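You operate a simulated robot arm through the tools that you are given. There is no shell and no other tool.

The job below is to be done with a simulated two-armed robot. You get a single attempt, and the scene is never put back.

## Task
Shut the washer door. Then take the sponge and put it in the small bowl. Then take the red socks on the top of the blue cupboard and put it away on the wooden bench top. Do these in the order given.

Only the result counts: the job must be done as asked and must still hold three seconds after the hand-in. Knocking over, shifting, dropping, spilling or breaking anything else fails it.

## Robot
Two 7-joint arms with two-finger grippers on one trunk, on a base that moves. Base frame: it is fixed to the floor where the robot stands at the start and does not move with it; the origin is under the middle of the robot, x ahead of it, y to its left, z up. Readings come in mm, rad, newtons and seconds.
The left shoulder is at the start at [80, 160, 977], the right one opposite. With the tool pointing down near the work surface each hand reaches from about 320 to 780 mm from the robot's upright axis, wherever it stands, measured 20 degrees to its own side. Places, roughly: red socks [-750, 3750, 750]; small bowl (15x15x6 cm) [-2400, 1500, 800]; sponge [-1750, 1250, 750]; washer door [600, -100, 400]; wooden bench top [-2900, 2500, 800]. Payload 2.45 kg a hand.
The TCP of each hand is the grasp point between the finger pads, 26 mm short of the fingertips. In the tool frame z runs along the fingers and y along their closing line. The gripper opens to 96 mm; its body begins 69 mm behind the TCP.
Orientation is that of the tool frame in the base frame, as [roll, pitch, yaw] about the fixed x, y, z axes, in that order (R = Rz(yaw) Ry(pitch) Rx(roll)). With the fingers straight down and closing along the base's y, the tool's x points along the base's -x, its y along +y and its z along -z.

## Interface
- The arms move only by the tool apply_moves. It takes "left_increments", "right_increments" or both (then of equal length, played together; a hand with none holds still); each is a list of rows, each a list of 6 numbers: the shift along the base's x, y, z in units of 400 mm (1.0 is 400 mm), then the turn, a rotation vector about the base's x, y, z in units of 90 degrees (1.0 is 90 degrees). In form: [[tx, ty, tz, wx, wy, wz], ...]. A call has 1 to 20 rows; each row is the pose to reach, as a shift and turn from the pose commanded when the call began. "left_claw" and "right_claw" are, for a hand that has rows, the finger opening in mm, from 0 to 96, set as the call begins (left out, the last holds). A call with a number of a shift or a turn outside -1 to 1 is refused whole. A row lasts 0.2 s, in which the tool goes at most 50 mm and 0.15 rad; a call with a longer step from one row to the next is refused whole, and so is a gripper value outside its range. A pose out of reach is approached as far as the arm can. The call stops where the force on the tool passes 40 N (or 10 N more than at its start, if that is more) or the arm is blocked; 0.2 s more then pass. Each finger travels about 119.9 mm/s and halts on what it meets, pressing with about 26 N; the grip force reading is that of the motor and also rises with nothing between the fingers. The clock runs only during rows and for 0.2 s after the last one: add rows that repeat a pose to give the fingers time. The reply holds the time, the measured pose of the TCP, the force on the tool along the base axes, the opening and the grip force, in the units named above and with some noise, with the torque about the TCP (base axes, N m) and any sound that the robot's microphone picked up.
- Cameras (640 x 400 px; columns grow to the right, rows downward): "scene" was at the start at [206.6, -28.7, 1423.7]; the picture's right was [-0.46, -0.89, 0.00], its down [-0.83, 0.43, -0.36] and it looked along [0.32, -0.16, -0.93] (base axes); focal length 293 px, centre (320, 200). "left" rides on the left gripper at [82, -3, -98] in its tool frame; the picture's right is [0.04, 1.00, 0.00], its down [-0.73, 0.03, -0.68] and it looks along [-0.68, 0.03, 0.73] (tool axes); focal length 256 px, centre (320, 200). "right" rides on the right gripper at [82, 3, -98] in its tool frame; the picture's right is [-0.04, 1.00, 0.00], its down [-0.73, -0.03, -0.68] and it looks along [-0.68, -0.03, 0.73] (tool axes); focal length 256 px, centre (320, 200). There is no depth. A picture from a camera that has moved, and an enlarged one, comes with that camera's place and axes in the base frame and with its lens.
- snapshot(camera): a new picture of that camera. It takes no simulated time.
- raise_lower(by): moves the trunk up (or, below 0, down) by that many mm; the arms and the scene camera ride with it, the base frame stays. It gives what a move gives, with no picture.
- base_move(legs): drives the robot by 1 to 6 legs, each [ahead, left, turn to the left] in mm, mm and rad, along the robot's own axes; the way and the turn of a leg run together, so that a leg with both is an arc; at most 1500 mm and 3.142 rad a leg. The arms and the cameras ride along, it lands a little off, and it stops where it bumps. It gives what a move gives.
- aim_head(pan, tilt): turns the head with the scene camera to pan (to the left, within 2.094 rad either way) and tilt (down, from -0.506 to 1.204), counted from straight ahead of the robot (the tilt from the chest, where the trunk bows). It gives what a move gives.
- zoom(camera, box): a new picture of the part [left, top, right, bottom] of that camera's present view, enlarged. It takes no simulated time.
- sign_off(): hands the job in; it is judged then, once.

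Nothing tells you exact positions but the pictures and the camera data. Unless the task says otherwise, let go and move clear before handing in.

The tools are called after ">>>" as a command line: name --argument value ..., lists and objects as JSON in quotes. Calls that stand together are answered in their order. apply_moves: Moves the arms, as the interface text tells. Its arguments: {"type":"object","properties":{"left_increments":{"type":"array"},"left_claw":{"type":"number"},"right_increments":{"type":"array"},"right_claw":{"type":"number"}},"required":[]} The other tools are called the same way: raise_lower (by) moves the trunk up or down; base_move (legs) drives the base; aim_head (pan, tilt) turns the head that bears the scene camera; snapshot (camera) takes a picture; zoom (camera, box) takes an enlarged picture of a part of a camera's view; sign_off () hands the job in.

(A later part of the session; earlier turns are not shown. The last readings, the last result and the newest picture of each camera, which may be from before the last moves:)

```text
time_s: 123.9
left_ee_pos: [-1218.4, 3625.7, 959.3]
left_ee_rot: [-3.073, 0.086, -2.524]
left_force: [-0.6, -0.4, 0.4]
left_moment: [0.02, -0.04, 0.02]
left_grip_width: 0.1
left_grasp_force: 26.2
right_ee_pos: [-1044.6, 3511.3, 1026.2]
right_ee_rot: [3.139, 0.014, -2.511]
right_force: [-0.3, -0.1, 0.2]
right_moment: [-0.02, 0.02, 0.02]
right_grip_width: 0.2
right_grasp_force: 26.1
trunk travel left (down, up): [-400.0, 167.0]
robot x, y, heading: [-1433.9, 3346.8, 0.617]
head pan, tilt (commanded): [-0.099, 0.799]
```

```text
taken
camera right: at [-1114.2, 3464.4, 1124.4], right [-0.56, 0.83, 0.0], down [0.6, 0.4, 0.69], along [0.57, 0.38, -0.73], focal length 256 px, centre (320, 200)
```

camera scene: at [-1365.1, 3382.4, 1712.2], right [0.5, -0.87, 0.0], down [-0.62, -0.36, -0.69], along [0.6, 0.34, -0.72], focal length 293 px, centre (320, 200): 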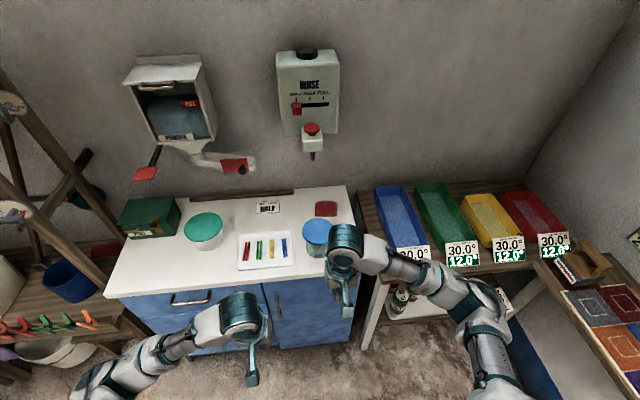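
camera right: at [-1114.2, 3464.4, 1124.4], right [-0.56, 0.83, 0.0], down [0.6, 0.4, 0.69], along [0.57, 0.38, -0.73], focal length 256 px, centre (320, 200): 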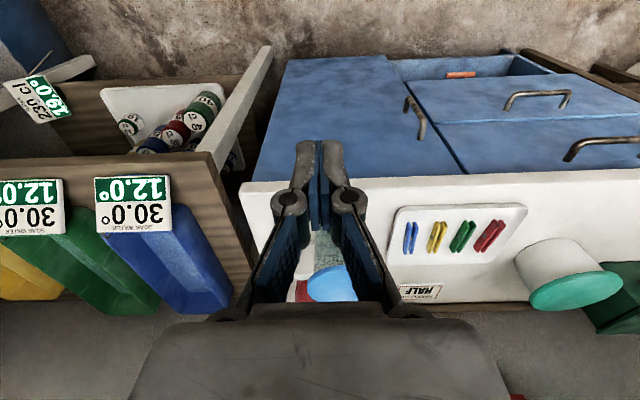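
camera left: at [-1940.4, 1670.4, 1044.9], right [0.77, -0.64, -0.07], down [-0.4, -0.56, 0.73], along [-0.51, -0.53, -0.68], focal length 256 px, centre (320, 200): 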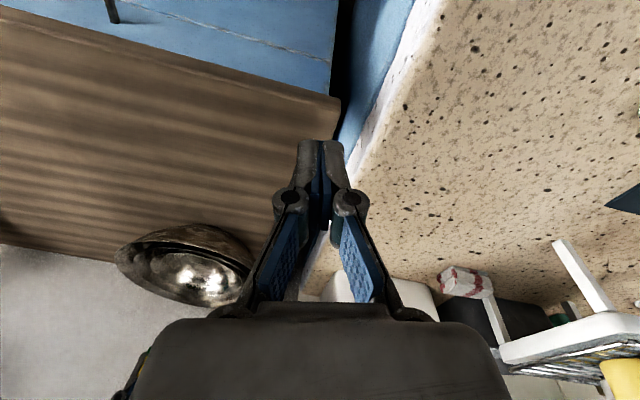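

The red socks are at about (-675,3746,855), 850 mm ahead and 113 mm right of the robot axis, with a glass jar in front-left of them and a dispenser on the wall behind. I zoom in, lift the right hand a bit and drive closer.

>>> zoom --camera "scene" --box '[230, 130, 390, 280]'

>>> apply_moves --right_increments '[[-0.05, -0.035, 0.06, 0, 0, 0], [-0.1, -0.07, 0.12, 0, 0, 0], [-0.14, -0.1, 0.16, 0, 0, 0]]'

>>> base_move --legs '[[220, 0, 0]]'

>>> aim_head --pan -0.2 --tilt 1.0

>>> snapshot --camera "scene"

>>> snapshot --camera "right"

```text
2.67 times, centred on (310, 205) of scene
camera zoom: at [-1365.1, 3382.4, 1712.2], right [0.5, -0.87, 0.0], down [-0.62, -0.36, -0.69], along [0.6, 0.34, -0.72], focal length 781 px, centre (347, 187)
```

zoom: 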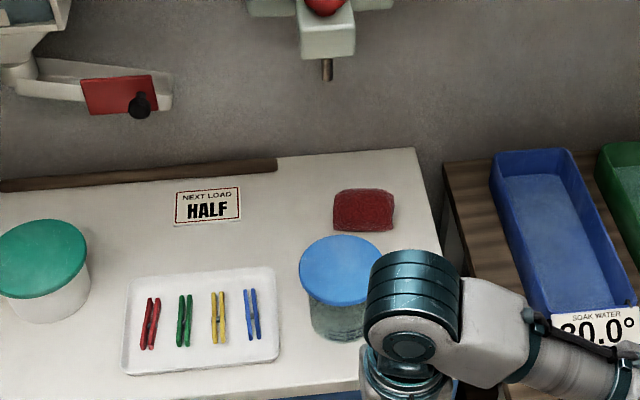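

```text
time_s: 124.7
left_ee_pos: [-1218.7, 3627.5, 959.1]
left_ee_rot: [-3.073, 0.087, -2.523]
left_force: [0.4, -0.7, -0.1]
left_moment: [-0.03, 0.0, 0.01]
left_grip_width: 0.0
left_grasp_force: 26.0
right_ee_pos: [-1102.0, 3471.6, 1092.1]
right_ee_rot: [-3.141, 0.011, -2.513]
right_force: [-0.4, 0.7, -0.1]
right_moment: [0.0, -0.04, -0.01]
right_grip_width: 0.1
right_grasp_force: 26.7
trunk travel left (down, up): [-400.0, 167.0]
robot x, y, heading: [-1433.8, 3345.7, 0.622]
head pan, tilt (commanded): [-0.099, 0.799]
```

```text
time_s: 126.4
left_ee_pos: [-1042.0, 3751.9, 959.2]
left_ee_rot: [-3.072, 0.085, -2.525]
left_force: [0.6, -0.6, 0.1]
left_moment: [0.02, 0.04, 0.02]
left_grip_width: 0.0
left_grasp_force: 26.0
right_ee_pos: [-924.5, 3596.1, 1092.7]
right_ee_rot: [3.142, 0.011, -2.51]
right_force: [1.1, -0.1, -0.2]
right_moment: [-0.03, 0.02, 0.0]
right_grip_width: 0.0
right_grasp_force: 26.1
trunk travel left (down, up): [-400.0, 167.0]
robot x, y, heading: [-1257.2, 3469.6, 0.617]
head pan, tilt (commanded): [-0.099, 0.799]
```

```text
time_s: 127.1
left_ee_pos: [-1042.6, 3750.3, 959.4]
left_ee_rot: [-3.075, 0.087, -2.523]
left_force: [-0.2, -0.3, 0.5]
left_moment: [0.0, -0.02, -0.01]
left_grip_width: 0.0
left_grasp_force: 26.2
right_ee_pos: [-925.7, 3595.3, 1091.6]
right_ee_rot: [3.14, 0.012, -2.51]
right_force: [-0.1, -0.3, 0.3]
right_moment: [0.01, 0.0, -0.05]
right_grip_width: 0.0
right_grasp_force: 25.9
trunk travel left (down, up): [-400.0, 167.0]
robot x, y, heading: [-1257.1, 3470.7, 0.616]
head pan, tilt (commanded): [-0.201, 1.0]
```

```text
taken
camera scene: at [-1194.5, 3496.6, 1697.1], right [0.41, -0.91, 0.0], down [-0.77, -0.34, -0.54], along [0.49, 0.22, -0.84], focal length 293 px, centre (320, 200)
```

scene: 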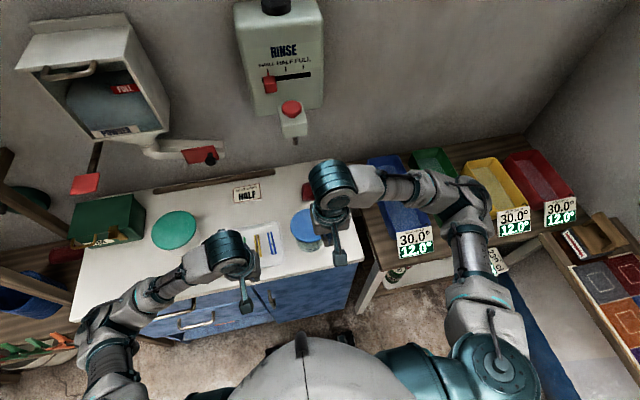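

```text
taken
camera right: at [-994.8, 3548.9, 1188.6], right [-0.56, 0.83, 0.0], down [0.6, 0.4, 0.69], along [0.57, 0.38, -0.73], focal length 256 px, centre (320, 200)
```

right: 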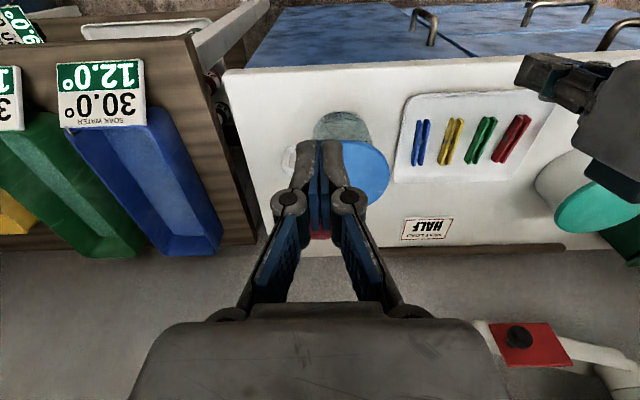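

I open the right gripper and move it closer behind the socks to view them with the hand camera.

>>> apply_moves --right_increments '[[0.08, 0.043, 0, 0, 0, 0], [0.16, 0.086, 0, 0, 0, 0], [0.24, 0.129, 0, 0, 0, 0], [0.32, 0.172, 0, 0, 0, 0], [0.36, 0.194, 0, 0, 0, 0], [0.36, 0.194, 0, 0, 0, 0]]' --right_claw 96

>>> snapshot --camera "right"

>>> snapshot --camera "scene"

```text
time_s: 128.5
left_ee_pos: [-1043.4, 3750.9, 959.7]
left_ee_rot: [-3.073, 0.087, -2.526]
left_force: [-1.1, 0.5, 0.9]
left_moment: [0.01, -0.02, -0.01]
left_grip_width: 0.0
left_grasp_force: 26.0
right_ee_pos: [-782.3, 3672.8, 1093.1]
right_ee_rot: [-3.141, 0.014, -2.509]
right_force: [-0.1, 0.3, 0.6]
right_moment: [-0.03, 0.02, -0.02]
right_grip_width: 95.8
right_grasp_force: 0.1
trunk travel left (down, up): [-400.0, 167.0]
robot x, y, heading: [-1254.3, 3470.4, 0.616]
head pan, tilt (commanded): [-0.201, 1.0]
```

```text
taken
camera right: at [-851.8, 3626.8, 1189.5], right [-0.56, 0.83, 0.0], down [0.6, 0.4, 0.69], along [0.57, 0.39, -0.72], focal length 256 px, centre (320, 200)
```

right: 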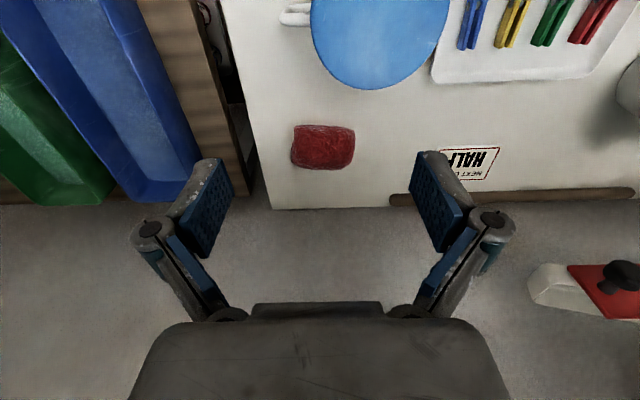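

```text
taken
camera scene: at [-1195.1, 3496.7, 1697.1], right [0.4, -0.91, 0.0], down [-0.77, -0.34, -0.54], along [0.49, 0.22, -0.84], focal length 293 px, centre (320, 200)
```

scene: 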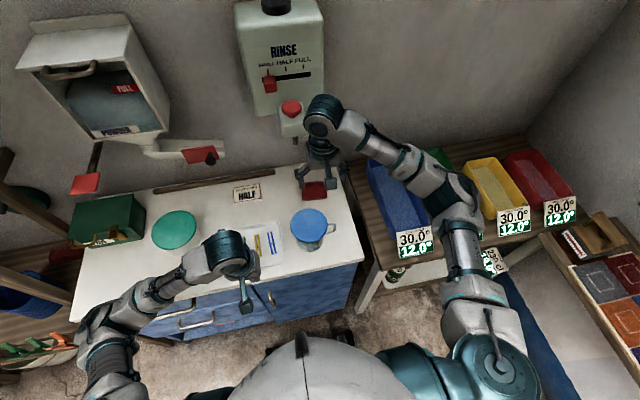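

The socks are about 92 mm wide sideways but only about 55 mm deep, so I want the fingers to close fore-and-aft; a dispenser nozzle at about (-729,3771,1120) hangs close to the spot, so the wrist should lean to the right. I pull back slightly and rotate the hand by 90°.

>>> apply_moves --right_increments '[[-0.045, -0.0935, 0, 0, 0, 0.05], [-0.09, -0.187, 0, 0, 0, 0.13], [-0.09, -0.187, 0, 0, 0, 0.22], [-0.09, -0.187, 0, 0, 0, 0.31], [-0.09, -0.187, 0, 0, 0, 0.4], [-0.09, -0.187, 0, 0, 0, 0.49], [-0.09, -0.187, 0, 0, 0, 0.58], [-0.09, -0.187, 0, 0, 0, 0.67], [-0.09, -0.187, 0, 0, 0, 0.76], [-0.09, -0.187, 0, 0, 0, 0.85], [-0.09, -0.187, 0, 0, 0, 0.94], [-0.09, -0.187, 0, 0, 0, 1.0], [-0.09, -0.187, 0, 0, 0, 1.0]]'

>>> snapshot --camera "scene"

>>> snapshot --camera "right"

```text
time_s: 131.3
left_ee_pos: [-1043.4, 3748.9, 960.8]
left_ee_rot: [-3.073, 0.088, -2.526]
left_force: [-0.2, 0.6, -0.5]
left_moment: [-0.03, 0.0, -0.01]
left_grip_width: 0.0
left_grasp_force: 26.1
right_ee_pos: [-818.3, 3596.9, 1092.3]
right_ee_rot: [3.14, 0.014, -0.94]
right_force: [-0.6, 0.2, 0.3]
right_moment: [-0.01, -0.02, 0.0]
right_grip_width: 96.1
right_grasp_force: 0.0
trunk travel left (down, up): [-400.0, 167.0]
robot x, y, heading: [-1255.0, 3472.5, 0.617]
head pan, tilt (commanded): [-0.201, 1.0]
```

```text
taken
camera scene: at [-1194.7, 3495.9, 1697.1], right [0.41, -0.91, 0.0], down [-0.77, -0.34, -0.54], along [0.49, 0.22, -0.84], focal length 293 px, centre (320, 200)
```

scene: 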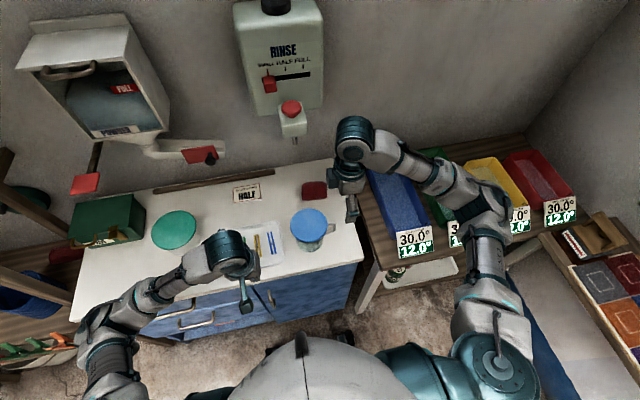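

```text
taken
camera right: at [-771.7, 3528.7, 1188.6], right [-0.83, -0.56, 0.0], down [-0.4, 0.6, 0.69], along [-0.39, 0.57, -0.72], focal length 256 px, centre (320, 200)
```

right: 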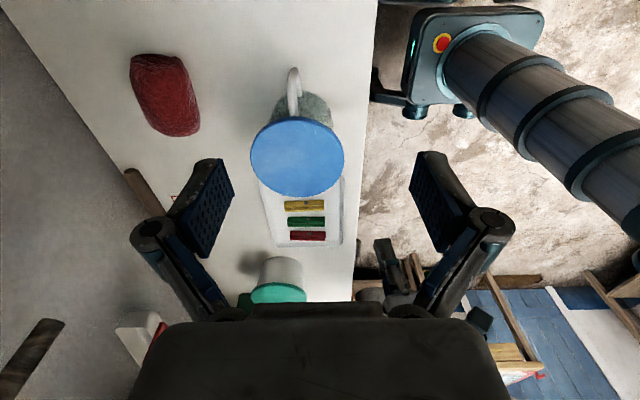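

The rotation worked: the fingers now close fore-and-aft. I take a closer look at the socks' outline and the jar from this side.

>>> zoom --camera "right" --box '[90, 20, 250, 160]'

>>> zoom --camera "scene" --box '[250, 80, 400, 260]'

```text
2.86 times, centred on (170, 90) of right
camera zoom: at [-771.7, 3528.7, 1188.6], right [-0.83, -0.56, 0.0], down [-0.4, 0.6, 0.69], along [-0.39, 0.57, -0.72], focal length 731 px, centre (749, 514)
```

zoom: 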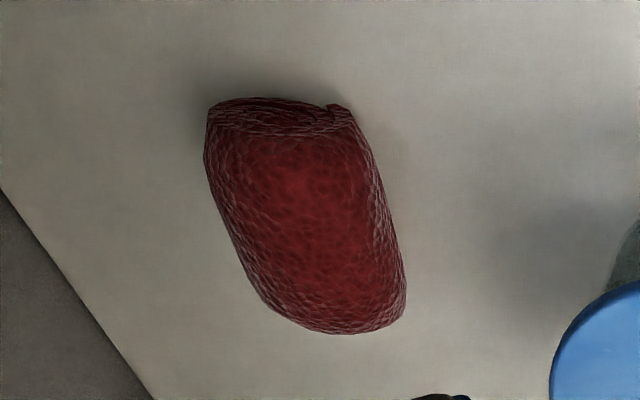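

```text
2.22 times, centred on (325, 170) of scene
camera zoom: at [-1194.7, 3495.9, 1697.1], right [0.41, -0.91, 0.0], down [-0.77, -0.34, -0.54], along [0.49, 0.22, -0.84], focal length 651 px, centre (309, 267)
```

zoom: 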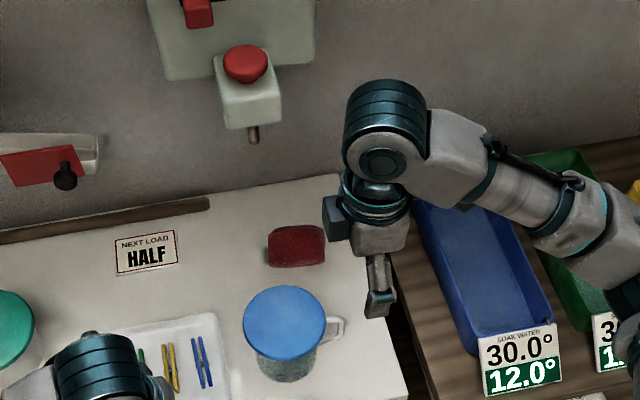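

The socks (about 62 mm deep, 95 mm wide, 45–50 mm high) are centred near (-681,3750,852). I lean the wrist 20° to the right (away from the nozzle) and move above them at z≈1000.

>>> apply_moves --right_increments '[[0, 0, 0, 0.06, 0.0426, 0], [0, 0, 0, 0.12, 0.0853, 0], [0, 0, 0, 0.181, 0.1286, 0], [0.057, 0.064, -0.04, 0.181, 0.1286, 0], [0.114, 0.128, -0.08, 0.181, 0.1286, 0], [0.171, 0.192, -0.12, 0.181, 0.1286, 0], [0.228, 0.256, -0.16, 0.181, 0.1286, 0], [0.286, 0.32, -0.2, 0.181, 0.1286, 0], [0.343, 0.383, -0.23, 0.181, 0.1286, 0], [0.343, 0.383, -0.23, 0.181, 0.1286, 0]]'

>>> snapshot --camera "right"

>>> zoom --camera "scene" --box '[230, 60, 430, 260]'

```text
time_s: 133.5
left_ee_pos: [-1043.8, 3750.3, 960.0]
left_ee_rot: [-3.071, 0.089, -2.525]
left_force: [-0.1, -0.6, 0.2]
left_moment: [-0.03, 0.0, -0.05]
left_grip_width: 0.0
left_grasp_force: 26.1
right_ee_pos: [-681.9, 3751.7, 999.9]
right_ee_rot: [-3.137, 0.364, -0.939]
right_force: [0.2, 0.3, -0.6]
right_moment: [0.01, -0.02, 0.01]
right_grip_width: 96.1
right_grasp_force: 0.0
trunk travel left (down, up): [-400.0, 167.0]
robot x, y, heading: [-1256.4, 3470.7, 0.621]
head pan, tilt (commanded): [-0.201, 1.0]
```

```text
taken
camera right: at [-618.6, 3661.0, 1063.1], right [-0.83, -0.56, 0.01], down [-0.24, 0.38, 0.89], along [-0.5, 0.74, -0.45], focal length 256 px, centre (320, 200)
```

right: 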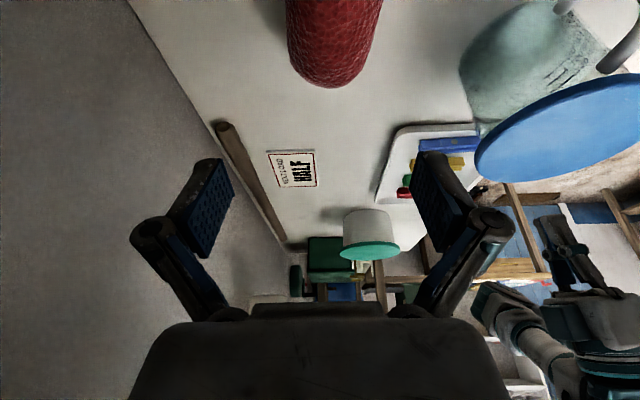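

```text
2.00 times, centred on (330, 160) of scene
camera zoom: at [-1195.5, 3497.9, 1697.1], right [0.41, -0.91, 0.0], down [-0.77, -0.34, -0.54], along [0.49, 0.22, -0.84], focal length 586 px, centre (300, 280)
```

zoom: 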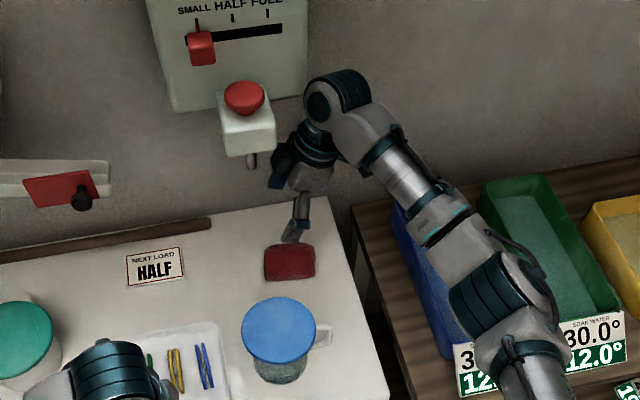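

The hand is above the socks; they sit about 10 mm nearer to me than the finger centre. I correct that and come down to z≈910 to check.

>>> apply_moves --right_increments '[[-0.02, -0.0145, -0.05, 0, 0, 0], [-0.02, -0.0145, -0.12, 0, 0, 0], [-0.02, -0.0145, -0.19, 0, 0, 0], [-0.02, -0.0145, -0.225, 0, 0, 0], [-0.02, -0.0145, -0.225, 0, 0, 0]]'

>>> snapshot --camera "right"

>>> zoom --camera "scene" --box '[250, 100, 400, 260]'

```text
time_s: 134.7
left_ee_pos: [-1044.3, 3750.3, 960.5]
left_ee_rot: [-3.073, 0.088, -2.526]
left_force: [-0.9, 0.4, 0.1]
left_moment: [0.0, 0.01, 0.0]
left_grip_width: 0.0
left_grasp_force: 26.1
right_ee_pos: [-689.3, 3747.2, 909.7]
right_ee_rot: [-3.139, 0.364, -0.939]
right_force: [0.5, 0.7, -0.1]
right_moment: [0.0, 0.0, -0.01]
right_grip_width: 96.0
right_grasp_force: 0.0
trunk travel left (down, up): [-400.0, 167.0]
robot x, y, heading: [-1258.5, 3470.3, 0.619]
head pan, tilt (commanded): [-0.201, 1.0]
```

```text
taken
camera right: at [-626.7, 3653.8, 972.3], right [-0.83, -0.56, 0.01], down [-0.24, 0.38, 0.9], along [-0.51, 0.74, -0.45], focal length 256 px, centre (320, 200)
```

right: 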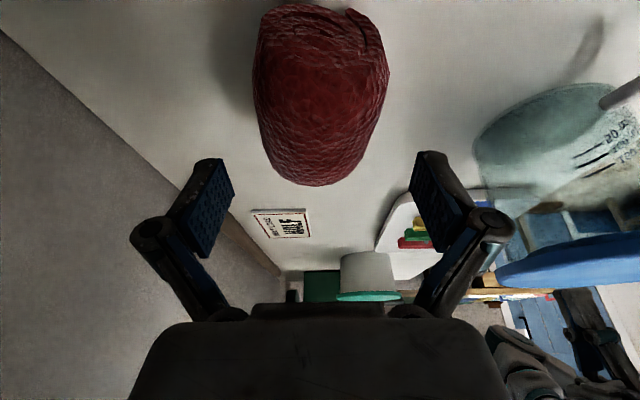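

```text
2.50 times, centred on (325, 180) of scene
camera zoom: at [-1194.5, 3497.0, 1697.1], right [0.4, -0.91, 0.0], down [-0.77, -0.34, -0.54], along [0.49, 0.22, -0.84], focal length 732 px, centre (308, 250)
```

zoom: 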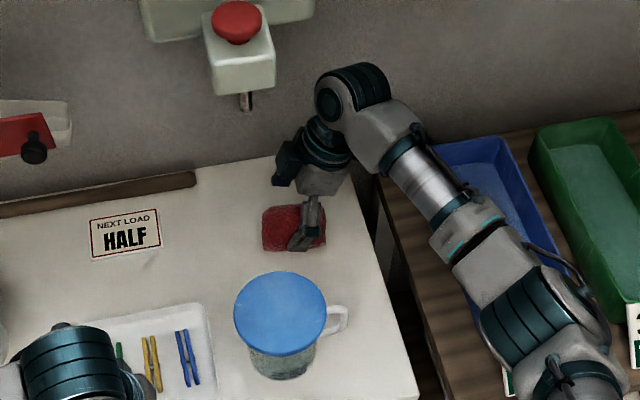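

The socks are centred between the open fingers. I lower to z≈862 and close on them.

>>> apply_moves --right_increments '[[0, 0, -0.06, 0, 0, 0], [0, 0, -0.115, 0, 0, 0], [0, 0, -0.115, 0, 0, 0]]'

>>> snapshot --camera "right"

```text
time_s: 135.5
left_ee_pos: [-1043.5, 3751.0, 959.1]
left_ee_rot: [-3.074, 0.088, -2.526]
left_force: [0.9, 1.0, -0.7]
left_moment: [0.0, 0.01, -0.04]
left_grip_width: 0.1
left_grasp_force: 26.2
right_ee_pos: [-689.0, 3745.8, 864.1]
right_ee_rot: [-3.138, 0.363, -0.938]
right_force: [0.5, 0.1, 0.0]
right_moment: [-0.01, -0.03, -0.03]
right_grip_width: 96.0
right_grasp_force: 0.0
trunk travel left (down, up): [-400.0, 167.0]
robot x, y, heading: [-1254.3, 3469.4, 0.619]
head pan, tilt (commanded): [-0.201, 1.0]
```

```text
taken
camera right: at [-626.5, 3653.9, 926.3], right [-0.83, -0.56, 0.01], down [-0.24, 0.38, 0.9], along [-0.5, 0.74, -0.45], focal length 256 px, centre (320, 200)
```

right: 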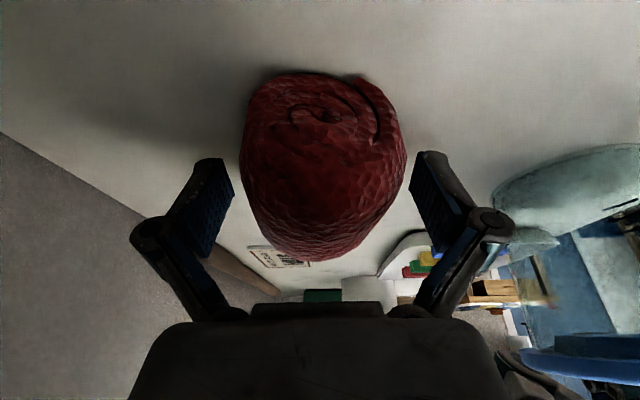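

The fingers straddle the rolled socks at mid-height. I close the gripper.

>>> apply_moves --right_increments '[[0, 0, 0, 0, 0, 0], [0, 0, 0, 0, 0, 0], [0, 0, 0, 0, 0, 0], [0, 0, 0, 0, 0, 0]]' --right_claw 25

>>> snapshot --camera "right"

```text
time_s: 136.5
left_ee_pos: [-1043.4, 3749.5, 959.9]
left_ee_rot: [-3.073, 0.09, -2.523]
left_force: [-0.1, 0.3, -0.6]
left_moment: [-0.01, 0.02, 0.01]
left_grip_width: 0.1
left_grasp_force: 26.0
right_ee_pos: [-688.6, 3745.2, 864.3]
right_ee_rot: [-3.137, 0.362, -0.939]
right_force: [0.3, -1.4, 12.3]
right_moment: [-0.33, 0.2, 0.03]
right_grip_width: 62.3
right_grasp_force: 26.3
trunk travel left (down, up): [-400.0, 167.0]
robot x, y, heading: [-1256.9, 3468.0, 0.617]
head pan, tilt (commanded): [-0.201, 1.0]
```

```text
taken
camera right: at [-626.8, 3653.5, 927.5], right [-0.83, -0.56, 0.01], down [-0.24, 0.37, 0.9], along [-0.5, 0.74, -0.44], focal length 256 px, centre (320, 200)
```

right: 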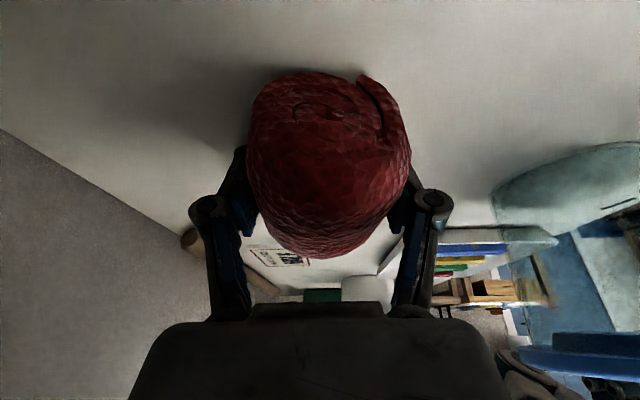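

The socks are gripped at 62 mm width. I lift slowly and check that they stay in the fingers.

>>> apply_moves --right_increments '[[0, 0, 0.03, 0, 0, 0], [0, 0, 0.07, 0, 0, 0], [0, 0, 0.12, 0, 0, 0], [0, 0, 0.12, 0, 0, 0]]'

>>> snapshot --camera "right"

>>> zoom --camera "scene" --box '[250, 100, 400, 260]'

```text
time_s: 137.5
left_ee_pos: [-1044.2, 3750.9, 960.2]
left_ee_rot: [-3.073, 0.088, -2.523]
left_force: [-0.7, -0.5, 0.4]
left_moment: [-0.01, 0.0, 0.04]
left_grip_width: 0.1
left_grasp_force: 25.7
right_ee_pos: [-688.1, 3746.2, 911.2]
right_ee_rot: [-3.138, 0.364, -0.939]
right_force: [0.1, 0.4, -0.3]
right_moment: [0.0, -0.02, -0.01]
right_grip_width: 62.1
right_grasp_force: 26.0
trunk travel left (down, up): [-400.0, 167.0]
robot x, y, heading: [-1259.2, 3468.3, 0.618]
head pan, tilt (commanded): [-0.201, 1.0]
```

```text
taken
camera right: at [-626.3, 3654.4, 974.4], right [-0.83, -0.56, 0.01], down [-0.24, 0.38, 0.9], along [-0.5, 0.74, -0.45], focal length 256 px, centre (320, 200)
```

right: 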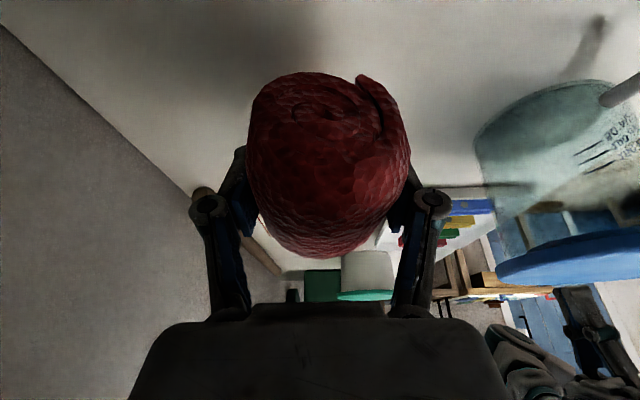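

```text
2.50 times, centred on (325, 180) of scene
camera zoom: at [-1194.3, 3497.5, 1697.1], right [0.41, -0.91, 0.0], down [-0.77, -0.34, -0.54], along [0.49, 0.22, -0.84], focal length 732 px, centre (308, 250)
```

zoom: 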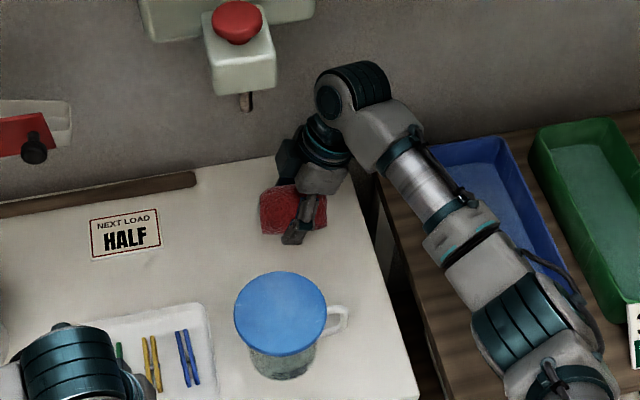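

The socks are lifted cleanly. I raise them further, draw the hand back past the jar at a safe height and then back the robot away from the cupboard.

>>> apply_moves --right_increments '[[0, 0, 0.11, 0, 0, 0], [0, 0, 0.2225, 0, 0, 0], [-0.025, -0.08, 0.26, 0, 0, 0], [-0.05, -0.16, 0.29, 0, 0, 0], [-0.076, -0.238, 0.325, 0, 0, 0], [-0.15, -0.31, 0.345, 0, 0, 0], [-0.22, -0.38, 0.36, 0, 0, 0], [-0.292, -0.4525, 0.375, 0, 0, 0], [-0.292, -0.4525, 0.375, 0, 0, 0]]'

>>> snapshot --camera "scene"

>>> base_move --legs '[[-750, 0, 0]]'

>>> snapshot --camera "scene"

```text
time_s: 139.5
left_ee_pos: [-1042.6, 3749.6, 959.7]
left_ee_rot: [-3.076, 0.089, -2.525]
left_force: [-0.2, 0.3, -0.2]
left_moment: [-0.02, 0.03, 0.04]
left_grip_width: 0.0
left_grasp_force: 26.0
right_ee_pos: [-805.6, 3563.9, 1060.6]
right_ee_rot: [-3.14, 0.365, -0.94]
right_force: [-0.3, 0.3, -1.1]
right_moment: [-0.01, -0.02, -0.04]
right_grip_width: 61.5
right_grasp_force: 26.0
trunk travel left (down, up): [-400.0, 167.0]
robot x, y, heading: [-1257.5, 3473.0, 0.612]
head pan, tilt (commanded): [-0.201, 1.0]
```

```text
taken
camera scene: at [-1193.5, 3495.0, 1697.1], right [0.4, -0.91, 0.0], down [-0.77, -0.34, -0.54], along [0.49, 0.22, -0.84], focal length 293 px, centre (320, 200)
```

scene: 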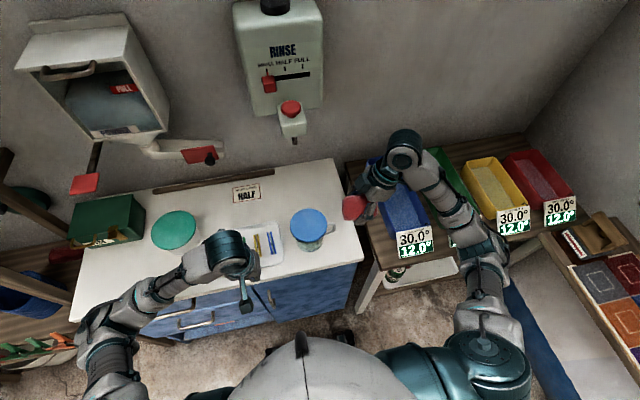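

```text
time_s: 143.6
left_ee_pos: [-1653.1, 3317.1, 959.4]
left_ee_rot: [-3.073, 0.088, -2.524]
left_force: [0.4, 0.6, -0.6]
left_moment: [0.02, -0.02, 0.05]
left_grip_width: 0.2
left_grasp_force: 26.3
right_ee_pos: [-1415.7, 3131.4, 1062.1]
right_ee_rot: [-3.138, 0.364, -0.939]
right_force: [0.3, -0.1, -0.3]
right_moment: [-0.03, -0.04, -0.01]
right_grip_width: 61.0
right_grasp_force: 25.4
trunk travel left (down, up): [-400.0, 167.0]
robot x, y, heading: [-1865.5, 3038.5, 0.617]
head pan, tilt (commanded): [-0.201, 1.0]
```

```text
taken
camera scene: at [-1803.6, 3063.2, 1697.1], right [0.4, -0.91, 0.0], down [-0.77, -0.34, -0.54], along [0.49, 0.22, -0.84], focal length 293 px, centre (320, 200)
```

scene: 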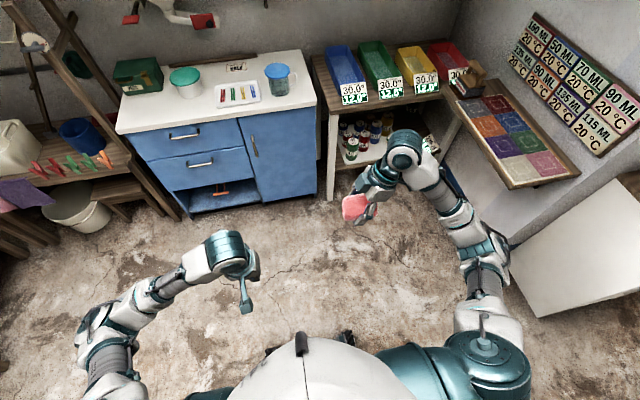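

The socks are securely held. I now turn around to face the wooden bench.

>>> base_move --legs '[[0, 0, 1.57], [0, 0, 1.57]]'

>>> aim_head --pan 0.0 --tilt 0.7

>>> snapshot --camera "scene"

```text
time_s: 151.6
left_ee_pos: [-2078.8, 2762.0, 961.9]
left_ee_rot: [-3.074, 0.09, 0.61]
left_force: [0.2, 0.1, 0.1]
left_moment: [-0.02, -0.03, 0.0]
left_grip_width: 0.0
left_grasp_force: 25.6
right_ee_pos: [-2313.7, 2947.4, 1064.0]
right_ee_rot: [-3.136, 0.365, 2.199]
right_force: [0.8, 0.6, -0.3]
right_moment: [-0.02, -0.01, 0.0]
right_grip_width: 60.3
right_grasp_force: 26.1
trunk travel left (down, up): [-400.0, 167.0]
robot x, y, heading: [-1867.0, 3038.3, -2.53]
head pan, tilt (commanded): [-0.201, 1.0]
```

```text
time_s: 152.4
left_ee_pos: [-2076.5, 2762.4, 962.2]
left_ee_rot: [-3.074, 0.091, 0.612]
left_force: [-0.9, -0.7, 0.0]
left_moment: [-0.01, 0.0, 0.02]
left_grip_width: 0.0
left_grasp_force: 25.7
right_ee_pos: [-2312.9, 2949.8, 1064.5]
right_ee_rot: [-3.133, 0.363, 2.2]
right_force: [-0.3, -1.0, -0.4]
right_moment: [0.02, -0.01, -0.02]
right_grip_width: 60.3
right_grasp_force: 25.7
trunk travel left (down, up): [-400.0, 167.0]
robot x, y, heading: [-1869.1, 3036.1, -2.53]
head pan, tilt (commanded): [0.0, 0.7]
```

```text
taken
camera scene: at [-1934.6, 2990.2, 1720.4], right [-0.57, 0.82, 0.0], down [0.53, 0.37, -0.76], along [-0.62, -0.44, -0.65], focal length 293 px, centre (320, 200)
```

scene: 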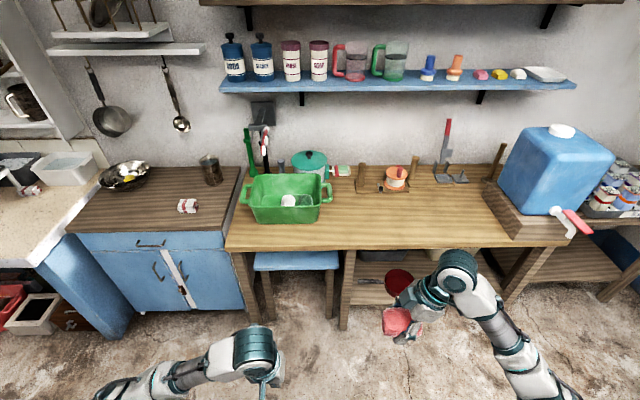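

The bench has a clear area between the green tub and the blue container, around (-2902,2736). I drive to it so that this spot comes within the right hand's reach.

>>> base_move --legs '[[440, -187, 0]]'

>>> aim_head --pan -0.2 --tilt 1.0

>>> snapshot --camera "scene"

>>> snapshot --camera "right"

```text
time_s: 155.2
left_ee_pos: [-2542.1, 2661.7, 961.9]
left_ee_rot: [-3.07, 0.094, 0.612]
left_force: [0.6, 0.7, -0.4]
left_moment: [0.01, -0.05, -0.03]
left_grip_width: 0.3
left_grasp_force: 25.8
right_ee_pos: [-2778.4, 2850.0, 1064.3]
right_ee_rot: [-3.132, 0.361, 2.202]
right_force: [-0.2, -0.1, -0.4]
right_moment: [0.03, 0.0, -0.01]
right_grip_width: 60.4
right_grasp_force: 25.7
trunk travel left (down, up): [-400.0, 167.0]
robot x, y, heading: [-2331.8, 2940.2, -2.531]
head pan, tilt (commanded): [0.0, 0.7]
```

```text
time_s: 156.0
left_ee_pos: [-2540.7, 2664.1, 961.4]
left_ee_rot: [-3.073, 0.095, 0.612]
left_force: [-0.4, -1.0, -0.4]
left_moment: [-0.01, 0.03, 0.03]
left_grip_width: 0.0
left_grasp_force: 26.3
right_ee_pos: [-2777.8, 2852.2, 1065.5]
right_ee_rot: [-3.132, 0.363, 2.204]
right_force: [0.0, 0.1, -1.1]
right_moment: [0.0, -0.01, -0.03]
right_grip_width: 60.1
right_grasp_force: 26.2
trunk travel left (down, up): [-400.0, 167.0]
robot x, y, heading: [-2332.7, 2941.9, -2.527]
head pan, tilt (commanded): [-0.201, 1.0]
```

```text
taken
camera scene: at [-2396.5, 2912.4, 1697.2], right [-0.4, 0.92, 0.0], down [0.77, 0.34, -0.54], along [-0.49, -0.22, -0.84], focal length 293 px, centre (320, 200)
```

scene: 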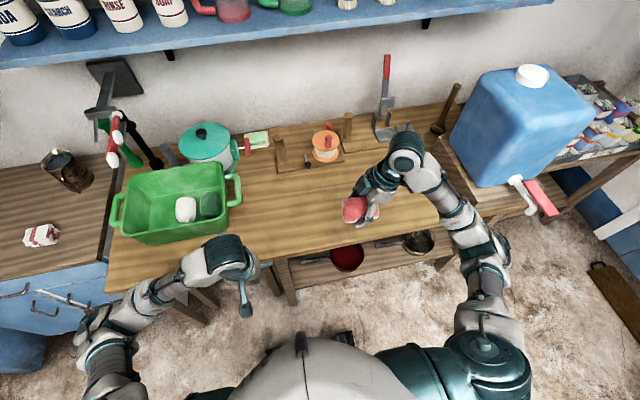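

```text
taken
camera right: at [-2839.4, 2943.5, 1128.0], right [0.83, 0.56, 0.0], down [0.24, -0.37, 0.9], along [0.5, -0.74, -0.45], focal length 256 px, centre (320, 200)
```

right: 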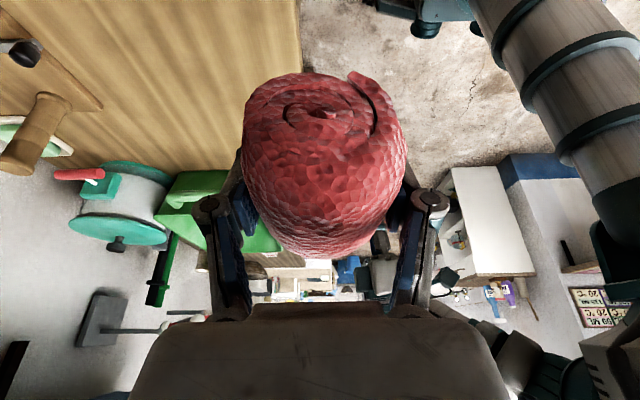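

I'm in front of the bench, whose front edge is about 423 mm ahead. I carry the socks over the clear area (target about (-2893,2731)) and lower partway, then look to judge the bench height.

>>> apply_moves --right_increments '[[-0.058, -0.06, 0, 0, 0, 0], [-0.115, -0.12, 0, 0, 0, 0], [-0.173, -0.18, 0, 0, 0, 0], [-0.23, -0.24, 0, 0, 0, 0], [-0.2875, -0.3, 0, 0, 0, 0], [-0.2875, -0.3, 0, 0, 0, 0]]'

>>> snapshot --camera "right"

>>> snapshot --camera "scene"

>>> apply_moves --right_increments '[[0, 0, -0.1, 0, 0, 0], [0, 0, -0.2, 0, 0, 0], [0, 0, -0.275, 0, 0, 0], [0, 0, -0.275, 0, 0, 0]]'

>>> snapshot --camera "right"

>>> zoom --camera "scene" --box '[240, 110, 440, 280]'

```text
time_s: 157.4
left_ee_pos: [-2541.8, 2663.0, 962.7]
left_ee_rot: [-3.074, 0.095, 0.613]
left_force: [0.1, 0.0, 0.3]
left_moment: [0.0, 0.04, 0.01]
left_grip_width: 0.1
left_grasp_force: 26.3
right_ee_pos: [-2892.0, 2730.3, 1066.0]
right_ee_rot: [-3.13, 0.361, 2.202]
right_force: [-0.2, 0.3, -0.5]
right_moment: [-0.04, 0.0, 0.02]
right_grip_width: 60.1
right_grasp_force: 25.8
trunk travel left (down, up): [-400.0, 167.0]
robot x, y, heading: [-2335.0, 2943.4, -2.528]
head pan, tilt (commanded): [-0.201, 1.0]
```

```text
taken
camera right: at [-2953.6, 2822.8, 1129.2], right [0.83, 0.56, 0.0], down [0.25, -0.37, 0.89], along [0.5, -0.74, -0.45], focal length 256 px, centre (320, 200)
```

right: 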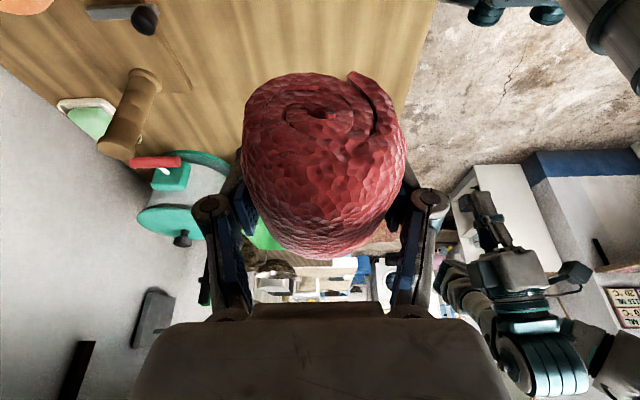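

```text
taken
camera scene: at [-2395.5, 2910.6, 1697.1], right [-0.4, 0.92, 0.0], down [0.77, 0.34, -0.54], along [-0.49, -0.21, -0.84], focal length 293 px, centre (320, 200)
```

scene: 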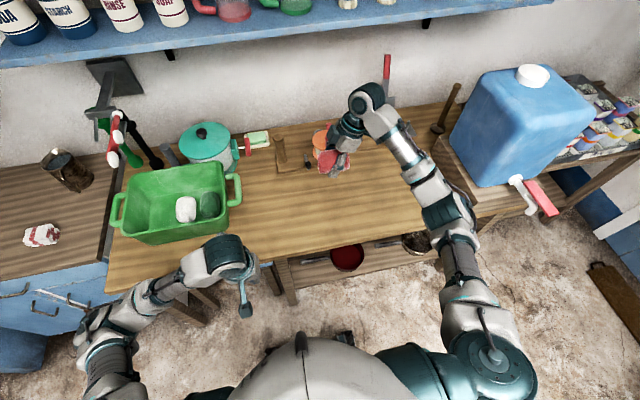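

```text
time_s: 158.4
left_ee_pos: [-2541.7, 2664.5, 964.0]
left_ee_rot: [-3.074, 0.094, 0.611]
left_force: [0.1, -0.1, -0.6]
left_moment: [0.01, 0.0, 0.02]
left_grip_width: 0.1
left_grasp_force: 25.6
right_ee_pos: [-2891.9, 2730.7, 954.8]
right_ee_rot: [-3.133, 0.359, 2.202]
right_force: [-0.9, -0.2, -0.8]
right_moment: [0.0, 0.0, -0.02]
right_grip_width: 60.2
right_grasp_force: 25.8
trunk travel left (down, up): [-400.0, 167.0]
robot x, y, heading: [-2330.7, 2936.7, -2.53]
head pan, tilt (commanded): [-0.201, 1.0]
```

```text
taken
camera right: at [-2953.7, 2822.3, 1018.3], right [0.83, 0.56, 0.0], down [0.25, -0.37, 0.9], along [0.5, -0.74, -0.45], focal length 256 px, centre (320, 200)
```

right: 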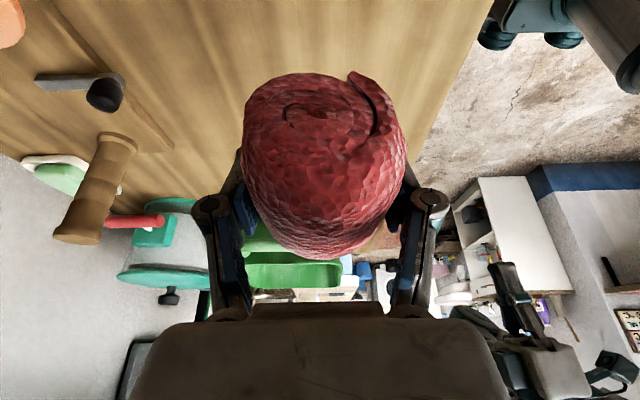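

```text
2.35 times, centred on (340, 195) of scene
camera zoom: at [-2396.2, 2910.8, 1697.1], right [-0.4, 0.92, 0.0], down [0.77, 0.34, -0.54], along [-0.49, -0.21, -0.84], focal length 689 px, centre (273, 212)
```

zoom: 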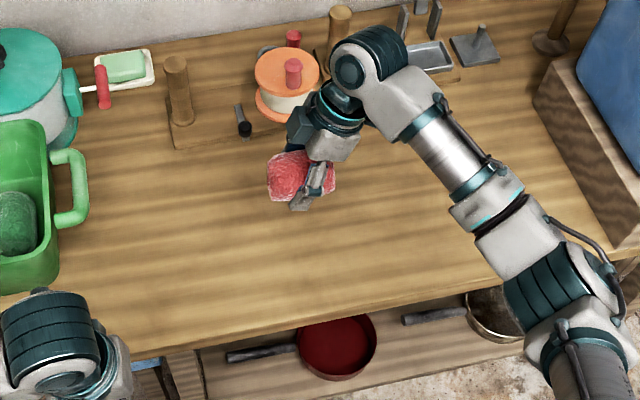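

The bench top seems to lie around z≈800–825. I lower in small steps and watch the vertical force for contact.

>>> apply_moves --right_increments '[[0, 0, -0.06, 0, 0, 0], [0, 0, -0.13, 0, 0, 0], [0, 0, -0.19, 0, 0, 0], [0, 0, -0.19, 0, 0, 0]]'

>>> apply_moves --right_increments '[[0, 0, -0.02, 0, 0, 0], [0, 0, -0.02, 0, 0, 0]]'

>>> apply_moves --right_increments '[[0, 0, -0.02, 0, 0, 0], [0, 0, -0.02, 0, 0, 0]]'

>>> snapshot --camera "right"

>>> zoom --camera "scene" --box '[240, 110, 440, 280]'

```text
time_s: 159.4
left_ee_pos: [-2540.4, 2663.6, 964.0]
left_ee_rot: [-3.072, 0.094, 0.612]
left_force: [-1.1, 0.4, 0.4]
left_moment: [-0.03, 0.03, -0.02]
left_grip_width: 0.2
left_grasp_force: 26.1
right_ee_pos: [-2891.9, 2729.8, 880.1]
right_ee_rot: [-3.132, 0.359, 2.202]
right_force: [-0.3, 0.3, 0.2]
right_moment: [-0.01, -0.01, 0.03]
right_grip_width: 60.6
right_grasp_force: 25.6
trunk travel left (down, up): [-400.0, 167.0]
robot x, y, heading: [-2328.1, 2935.7, -2.531]
head pan, tilt (commanded): [-0.201, 1.0]
```

```text
time_s: 160.0
left_ee_pos: [-2540.4, 2662.5, 962.7]
left_ee_rot: [-3.076, 0.094, 0.614]
left_force: [0.7, 0.3, -0.2]
left_moment: [0.03, 0.02, 0.0]
left_grip_width: 0.1
left_grasp_force: 25.9
right_ee_pos: [-2892.1, 2729.6, 871.8]
right_ee_rot: [-3.13, 0.364, 2.202]
right_force: [-0.7, 0.7, -1.4]
right_moment: [0.03, 0.0, 0.02]
right_grip_width: 60.0
right_grasp_force: 25.7
trunk travel left (down, up): [-400.0, 167.0]
robot x, y, heading: [-2334.0, 2940.6, -2.532]
head pan, tilt (commanded): [-0.201, 1.0]
```

```text
time_s: 160.6
left_ee_pos: [-2541.1, 2663.5, 962.8]
left_ee_rot: [-3.074, 0.094, 0.614]
left_force: [0.0, -0.5, -0.6]
left_moment: [-0.01, 0.0, 0.0]
left_grip_width: 0.1
left_grasp_force: 25.3
right_ee_pos: [-2892.6, 2729.9, 862.5]
right_ee_rot: [-3.129, 0.365, 2.202]
right_force: [0.4, -0.2, -0.3]
right_moment: [0.0, -0.02, 0.0]
right_grip_width: 60.2
right_grasp_force: 25.7
trunk travel left (down, up): [-400.0, 167.0]
robot x, y, heading: [-2333.9, 2937.6, -2.528]
head pan, tilt (commanded): [-0.201, 1.0]
```

```text
taken
camera right: at [-2953.7, 2822.7, 925.5], right [0.83, 0.56, 0.0], down [0.25, -0.37, 0.9], along [0.5, -0.74, -0.45], focal length 256 px, centre (320, 200)
```

right: 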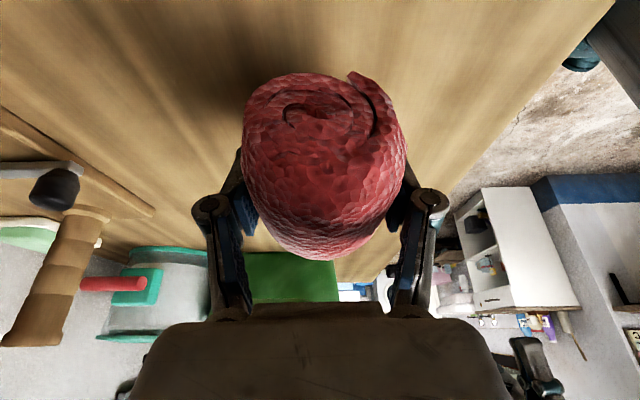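

```text
2.35 times, centred on (340, 195) of scene
camera zoom: at [-2395.9, 2910.7, 1697.1], right [-0.4, 0.92, 0.0], down [0.77, 0.34, -0.54], along [-0.49, -0.21, -0.84], focal length 689 px, centre (273, 212)
```

zoom: 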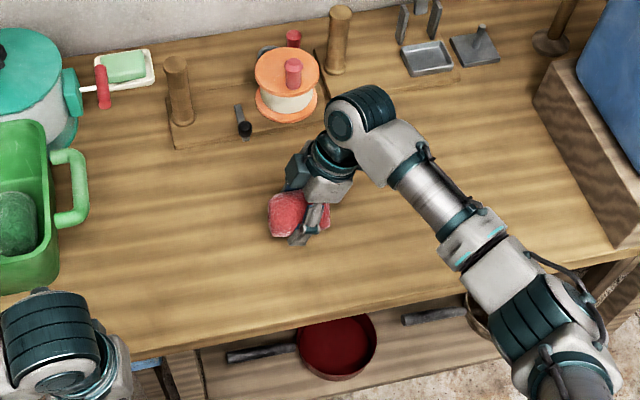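

No contact yet at z≈862; the latest triangulation puts the bench top near z≈790. I continue lowering in small steps.

>>> apply_moves --right_increments '[[0, 0, -0.02, 0, 0, 0], [0, 0, -0.045, 0, 0, 0], [0, 0, -0.045, 0, 0, 0]]'

>>> apply_moves --right_increments '[[0, 0, -0.015, 0, 0, 0], [0, 0, -0.015, 0, 0, 0]]'

>>> apply_moves --right_increments '[[0, 0, -0.015, 0, 0, 0], [0, 0, -0.015, 0, 0, 0]]'

>>> snapshot --camera "right"

```text
time_s: 161.4
left_ee_pos: [-2541.9, 2664.3, 963.2]
left_ee_rot: [-3.073, 0.094, 0.613]
left_force: [0.4, 0.1, -0.3]
left_moment: [0.03, 0.02, -0.01]
left_grip_width: 0.1
left_grasp_force: 26.2
right_ee_pos: [-2891.9, 2730.5, 844.6]
right_ee_rot: [-3.132, 0.362, 2.203]
right_force: [0.3, 0.2, -0.7]
right_moment: [0.0, 0.01, 0.01]
right_grip_width: 60.1
right_grasp_force: 25.5
trunk travel left (down, up): [-400.0, 167.0]
robot x, y, heading: [-2334.8, 2939.0, -2.529]
head pan, tilt (commanded): [-0.201, 1.0]
```

```text
time_s: 162.0
left_ee_pos: [-2540.8, 2664.4, 962.4]
left_ee_rot: [-3.073, 0.096, 0.612]
left_force: [-0.6, -0.2, -0.2]
left_moment: [0.01, 0.0, 0.01]
left_grip_width: 0.2
left_grasp_force: 25.5
right_ee_pos: [-2891.6, 2730.3, 838.8]
right_ee_rot: [-3.132, 0.364, 2.203]
right_force: [0.0, 0.2, -0.3]
right_moment: [0.01, -0.03, 0.03]
right_grip_width: 60.1
right_grasp_force: 25.9
trunk travel left (down, up): [-400.0, 167.0]
robot x, y, heading: [-2334.2, 2940.1, -2.525]
head pan, tilt (commanded): [-0.201, 1.0]
```

```text
time_s: 162.6
left_ee_pos: [-2541.2, 2663.3, 964.0]
left_ee_rot: [-3.073, 0.095, 0.611]
left_force: [0.0, -0.1, 0.3]
left_moment: [0.05, 0.02, 0.05]
left_grip_width: 0.1
left_grasp_force: 25.8
right_ee_pos: [-2891.9, 2729.6, 833.4]
right_ee_rot: [-3.132, 0.364, 2.202]
right_force: [0.3, -0.3, -0.2]
right_moment: [0.03, 0.01, -0.02]
right_grip_width: 60.2
right_grasp_force: 25.9
trunk travel left (down, up): [-400.0, 167.0]
robot x, y, heading: [-2333.1, 2938.6, -2.529]
head pan, tilt (commanded): [-0.201, 1.0]
```

```text
taken
camera right: at [-2953.5, 2822.6, 896.0], right [0.83, 0.56, 0.0], down [0.25, -0.37, 0.9], along [0.5, -0.74, -0.45], focal length 256 px, centre (320, 200)
```

right: 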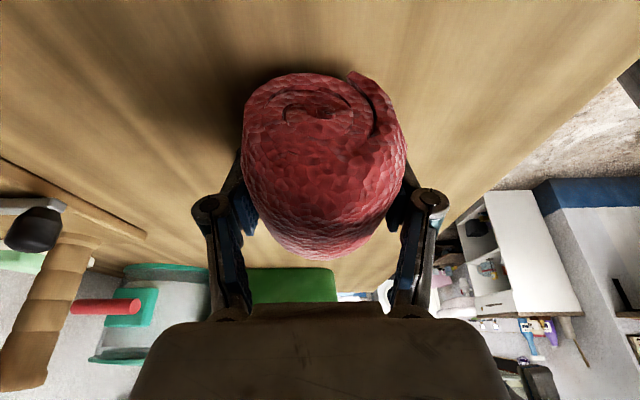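

The shadow is closing in on the socks, contact is near. I continue with 5–6 mm steps.

>>> apply_moves --right_increments '[[0, 0, -0.0125, 0, 0, 0], [0, 0, -0.0125, 0, 0, 0]]'

>>> apply_moves --right_increments '[[0, 0, -0.0125, 0, 0, 0], [0, 0, -0.0125, 0, 0, 0]]'

>>> snapshot --camera "right"

>>> zoom --camera "scene" --box '[280, 140, 400, 260]'

```text
time_s: 163.2
left_ee_pos: [-2540.7, 2663.6, 962.9]
left_ee_rot: [-3.074, 0.094, 0.612]
left_force: [0.4, 0.1, 0.4]
left_moment: [0.03, -0.03, 0.0]
left_grip_width: 0.0
left_grasp_force: 25.8
right_ee_pos: [-2892.0, 2730.3, 828.4]
right_ee_rot: [-3.13, 0.362, 2.204]
right_force: [0.8, -1.1, -0.3]
right_moment: [0.0, 0.0, 0.04]
right_grip_width: 60.5
right_grasp_force: 25.8
trunk travel left (down, up): [-400.0, 167.0]
robot x, y, heading: [-2331.3, 2942.4, -2.535]
head pan, tilt (commanded): [-0.201, 1.0]
```

```text
time_s: 163.8
left_ee_pos: [-2539.7, 2663.5, 962.6]
left_ee_rot: [-3.073, 0.095, 0.613]
left_force: [-0.1, -0.2, -0.5]
left_moment: [0.01, -0.01, 0.0]
left_grip_width: 0.0
left_grasp_force: 26.5
right_ee_pos: [-2891.4, 2730.6, 826.0]
right_ee_rot: [-3.126, 0.366, 2.202]
right_force: [-1.0, 2.5, 16.6]
right_moment: [0.48, -0.39, 0.13]
right_grip_width: 60.8
right_grasp_force: 26.2
trunk travel left (down, up): [-400.0, 167.0]
robot x, y, heading: [-2332.2, 2938.8, -2.527]
head pan, tilt (commanded): [-0.201, 1.0]
```

```text
taken
camera right: at [-2953.3, 2822.7, 888.4], right [0.83, 0.56, 0.0], down [0.25, -0.37, 0.9], along [0.5, -0.74, -0.44], focal length 256 px, centre (320, 200)
```

right: 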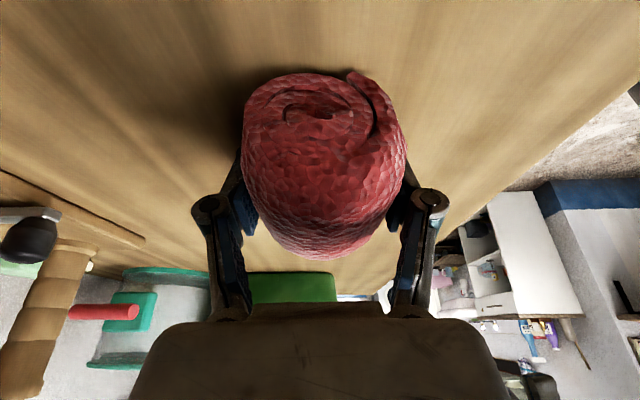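

```text
3.33 times, centred on (340, 200) of scene
camera zoom: at [-2393.4, 2912.4, 1697.5], right [-0.4, 0.92, 0.0], down [0.77, 0.34, -0.54], along [-0.49, -0.22, -0.84], focal length 976 px, centre (253, 200)
```

zoom: 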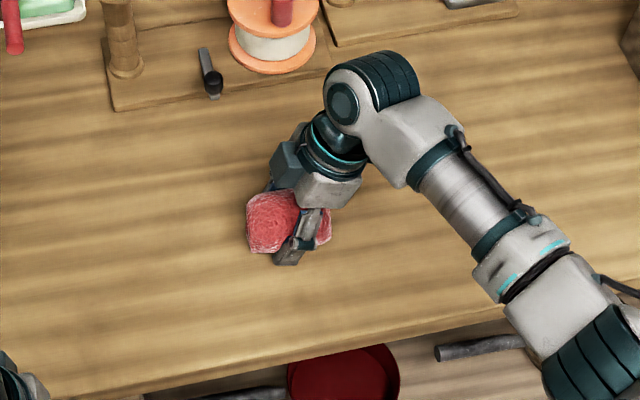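

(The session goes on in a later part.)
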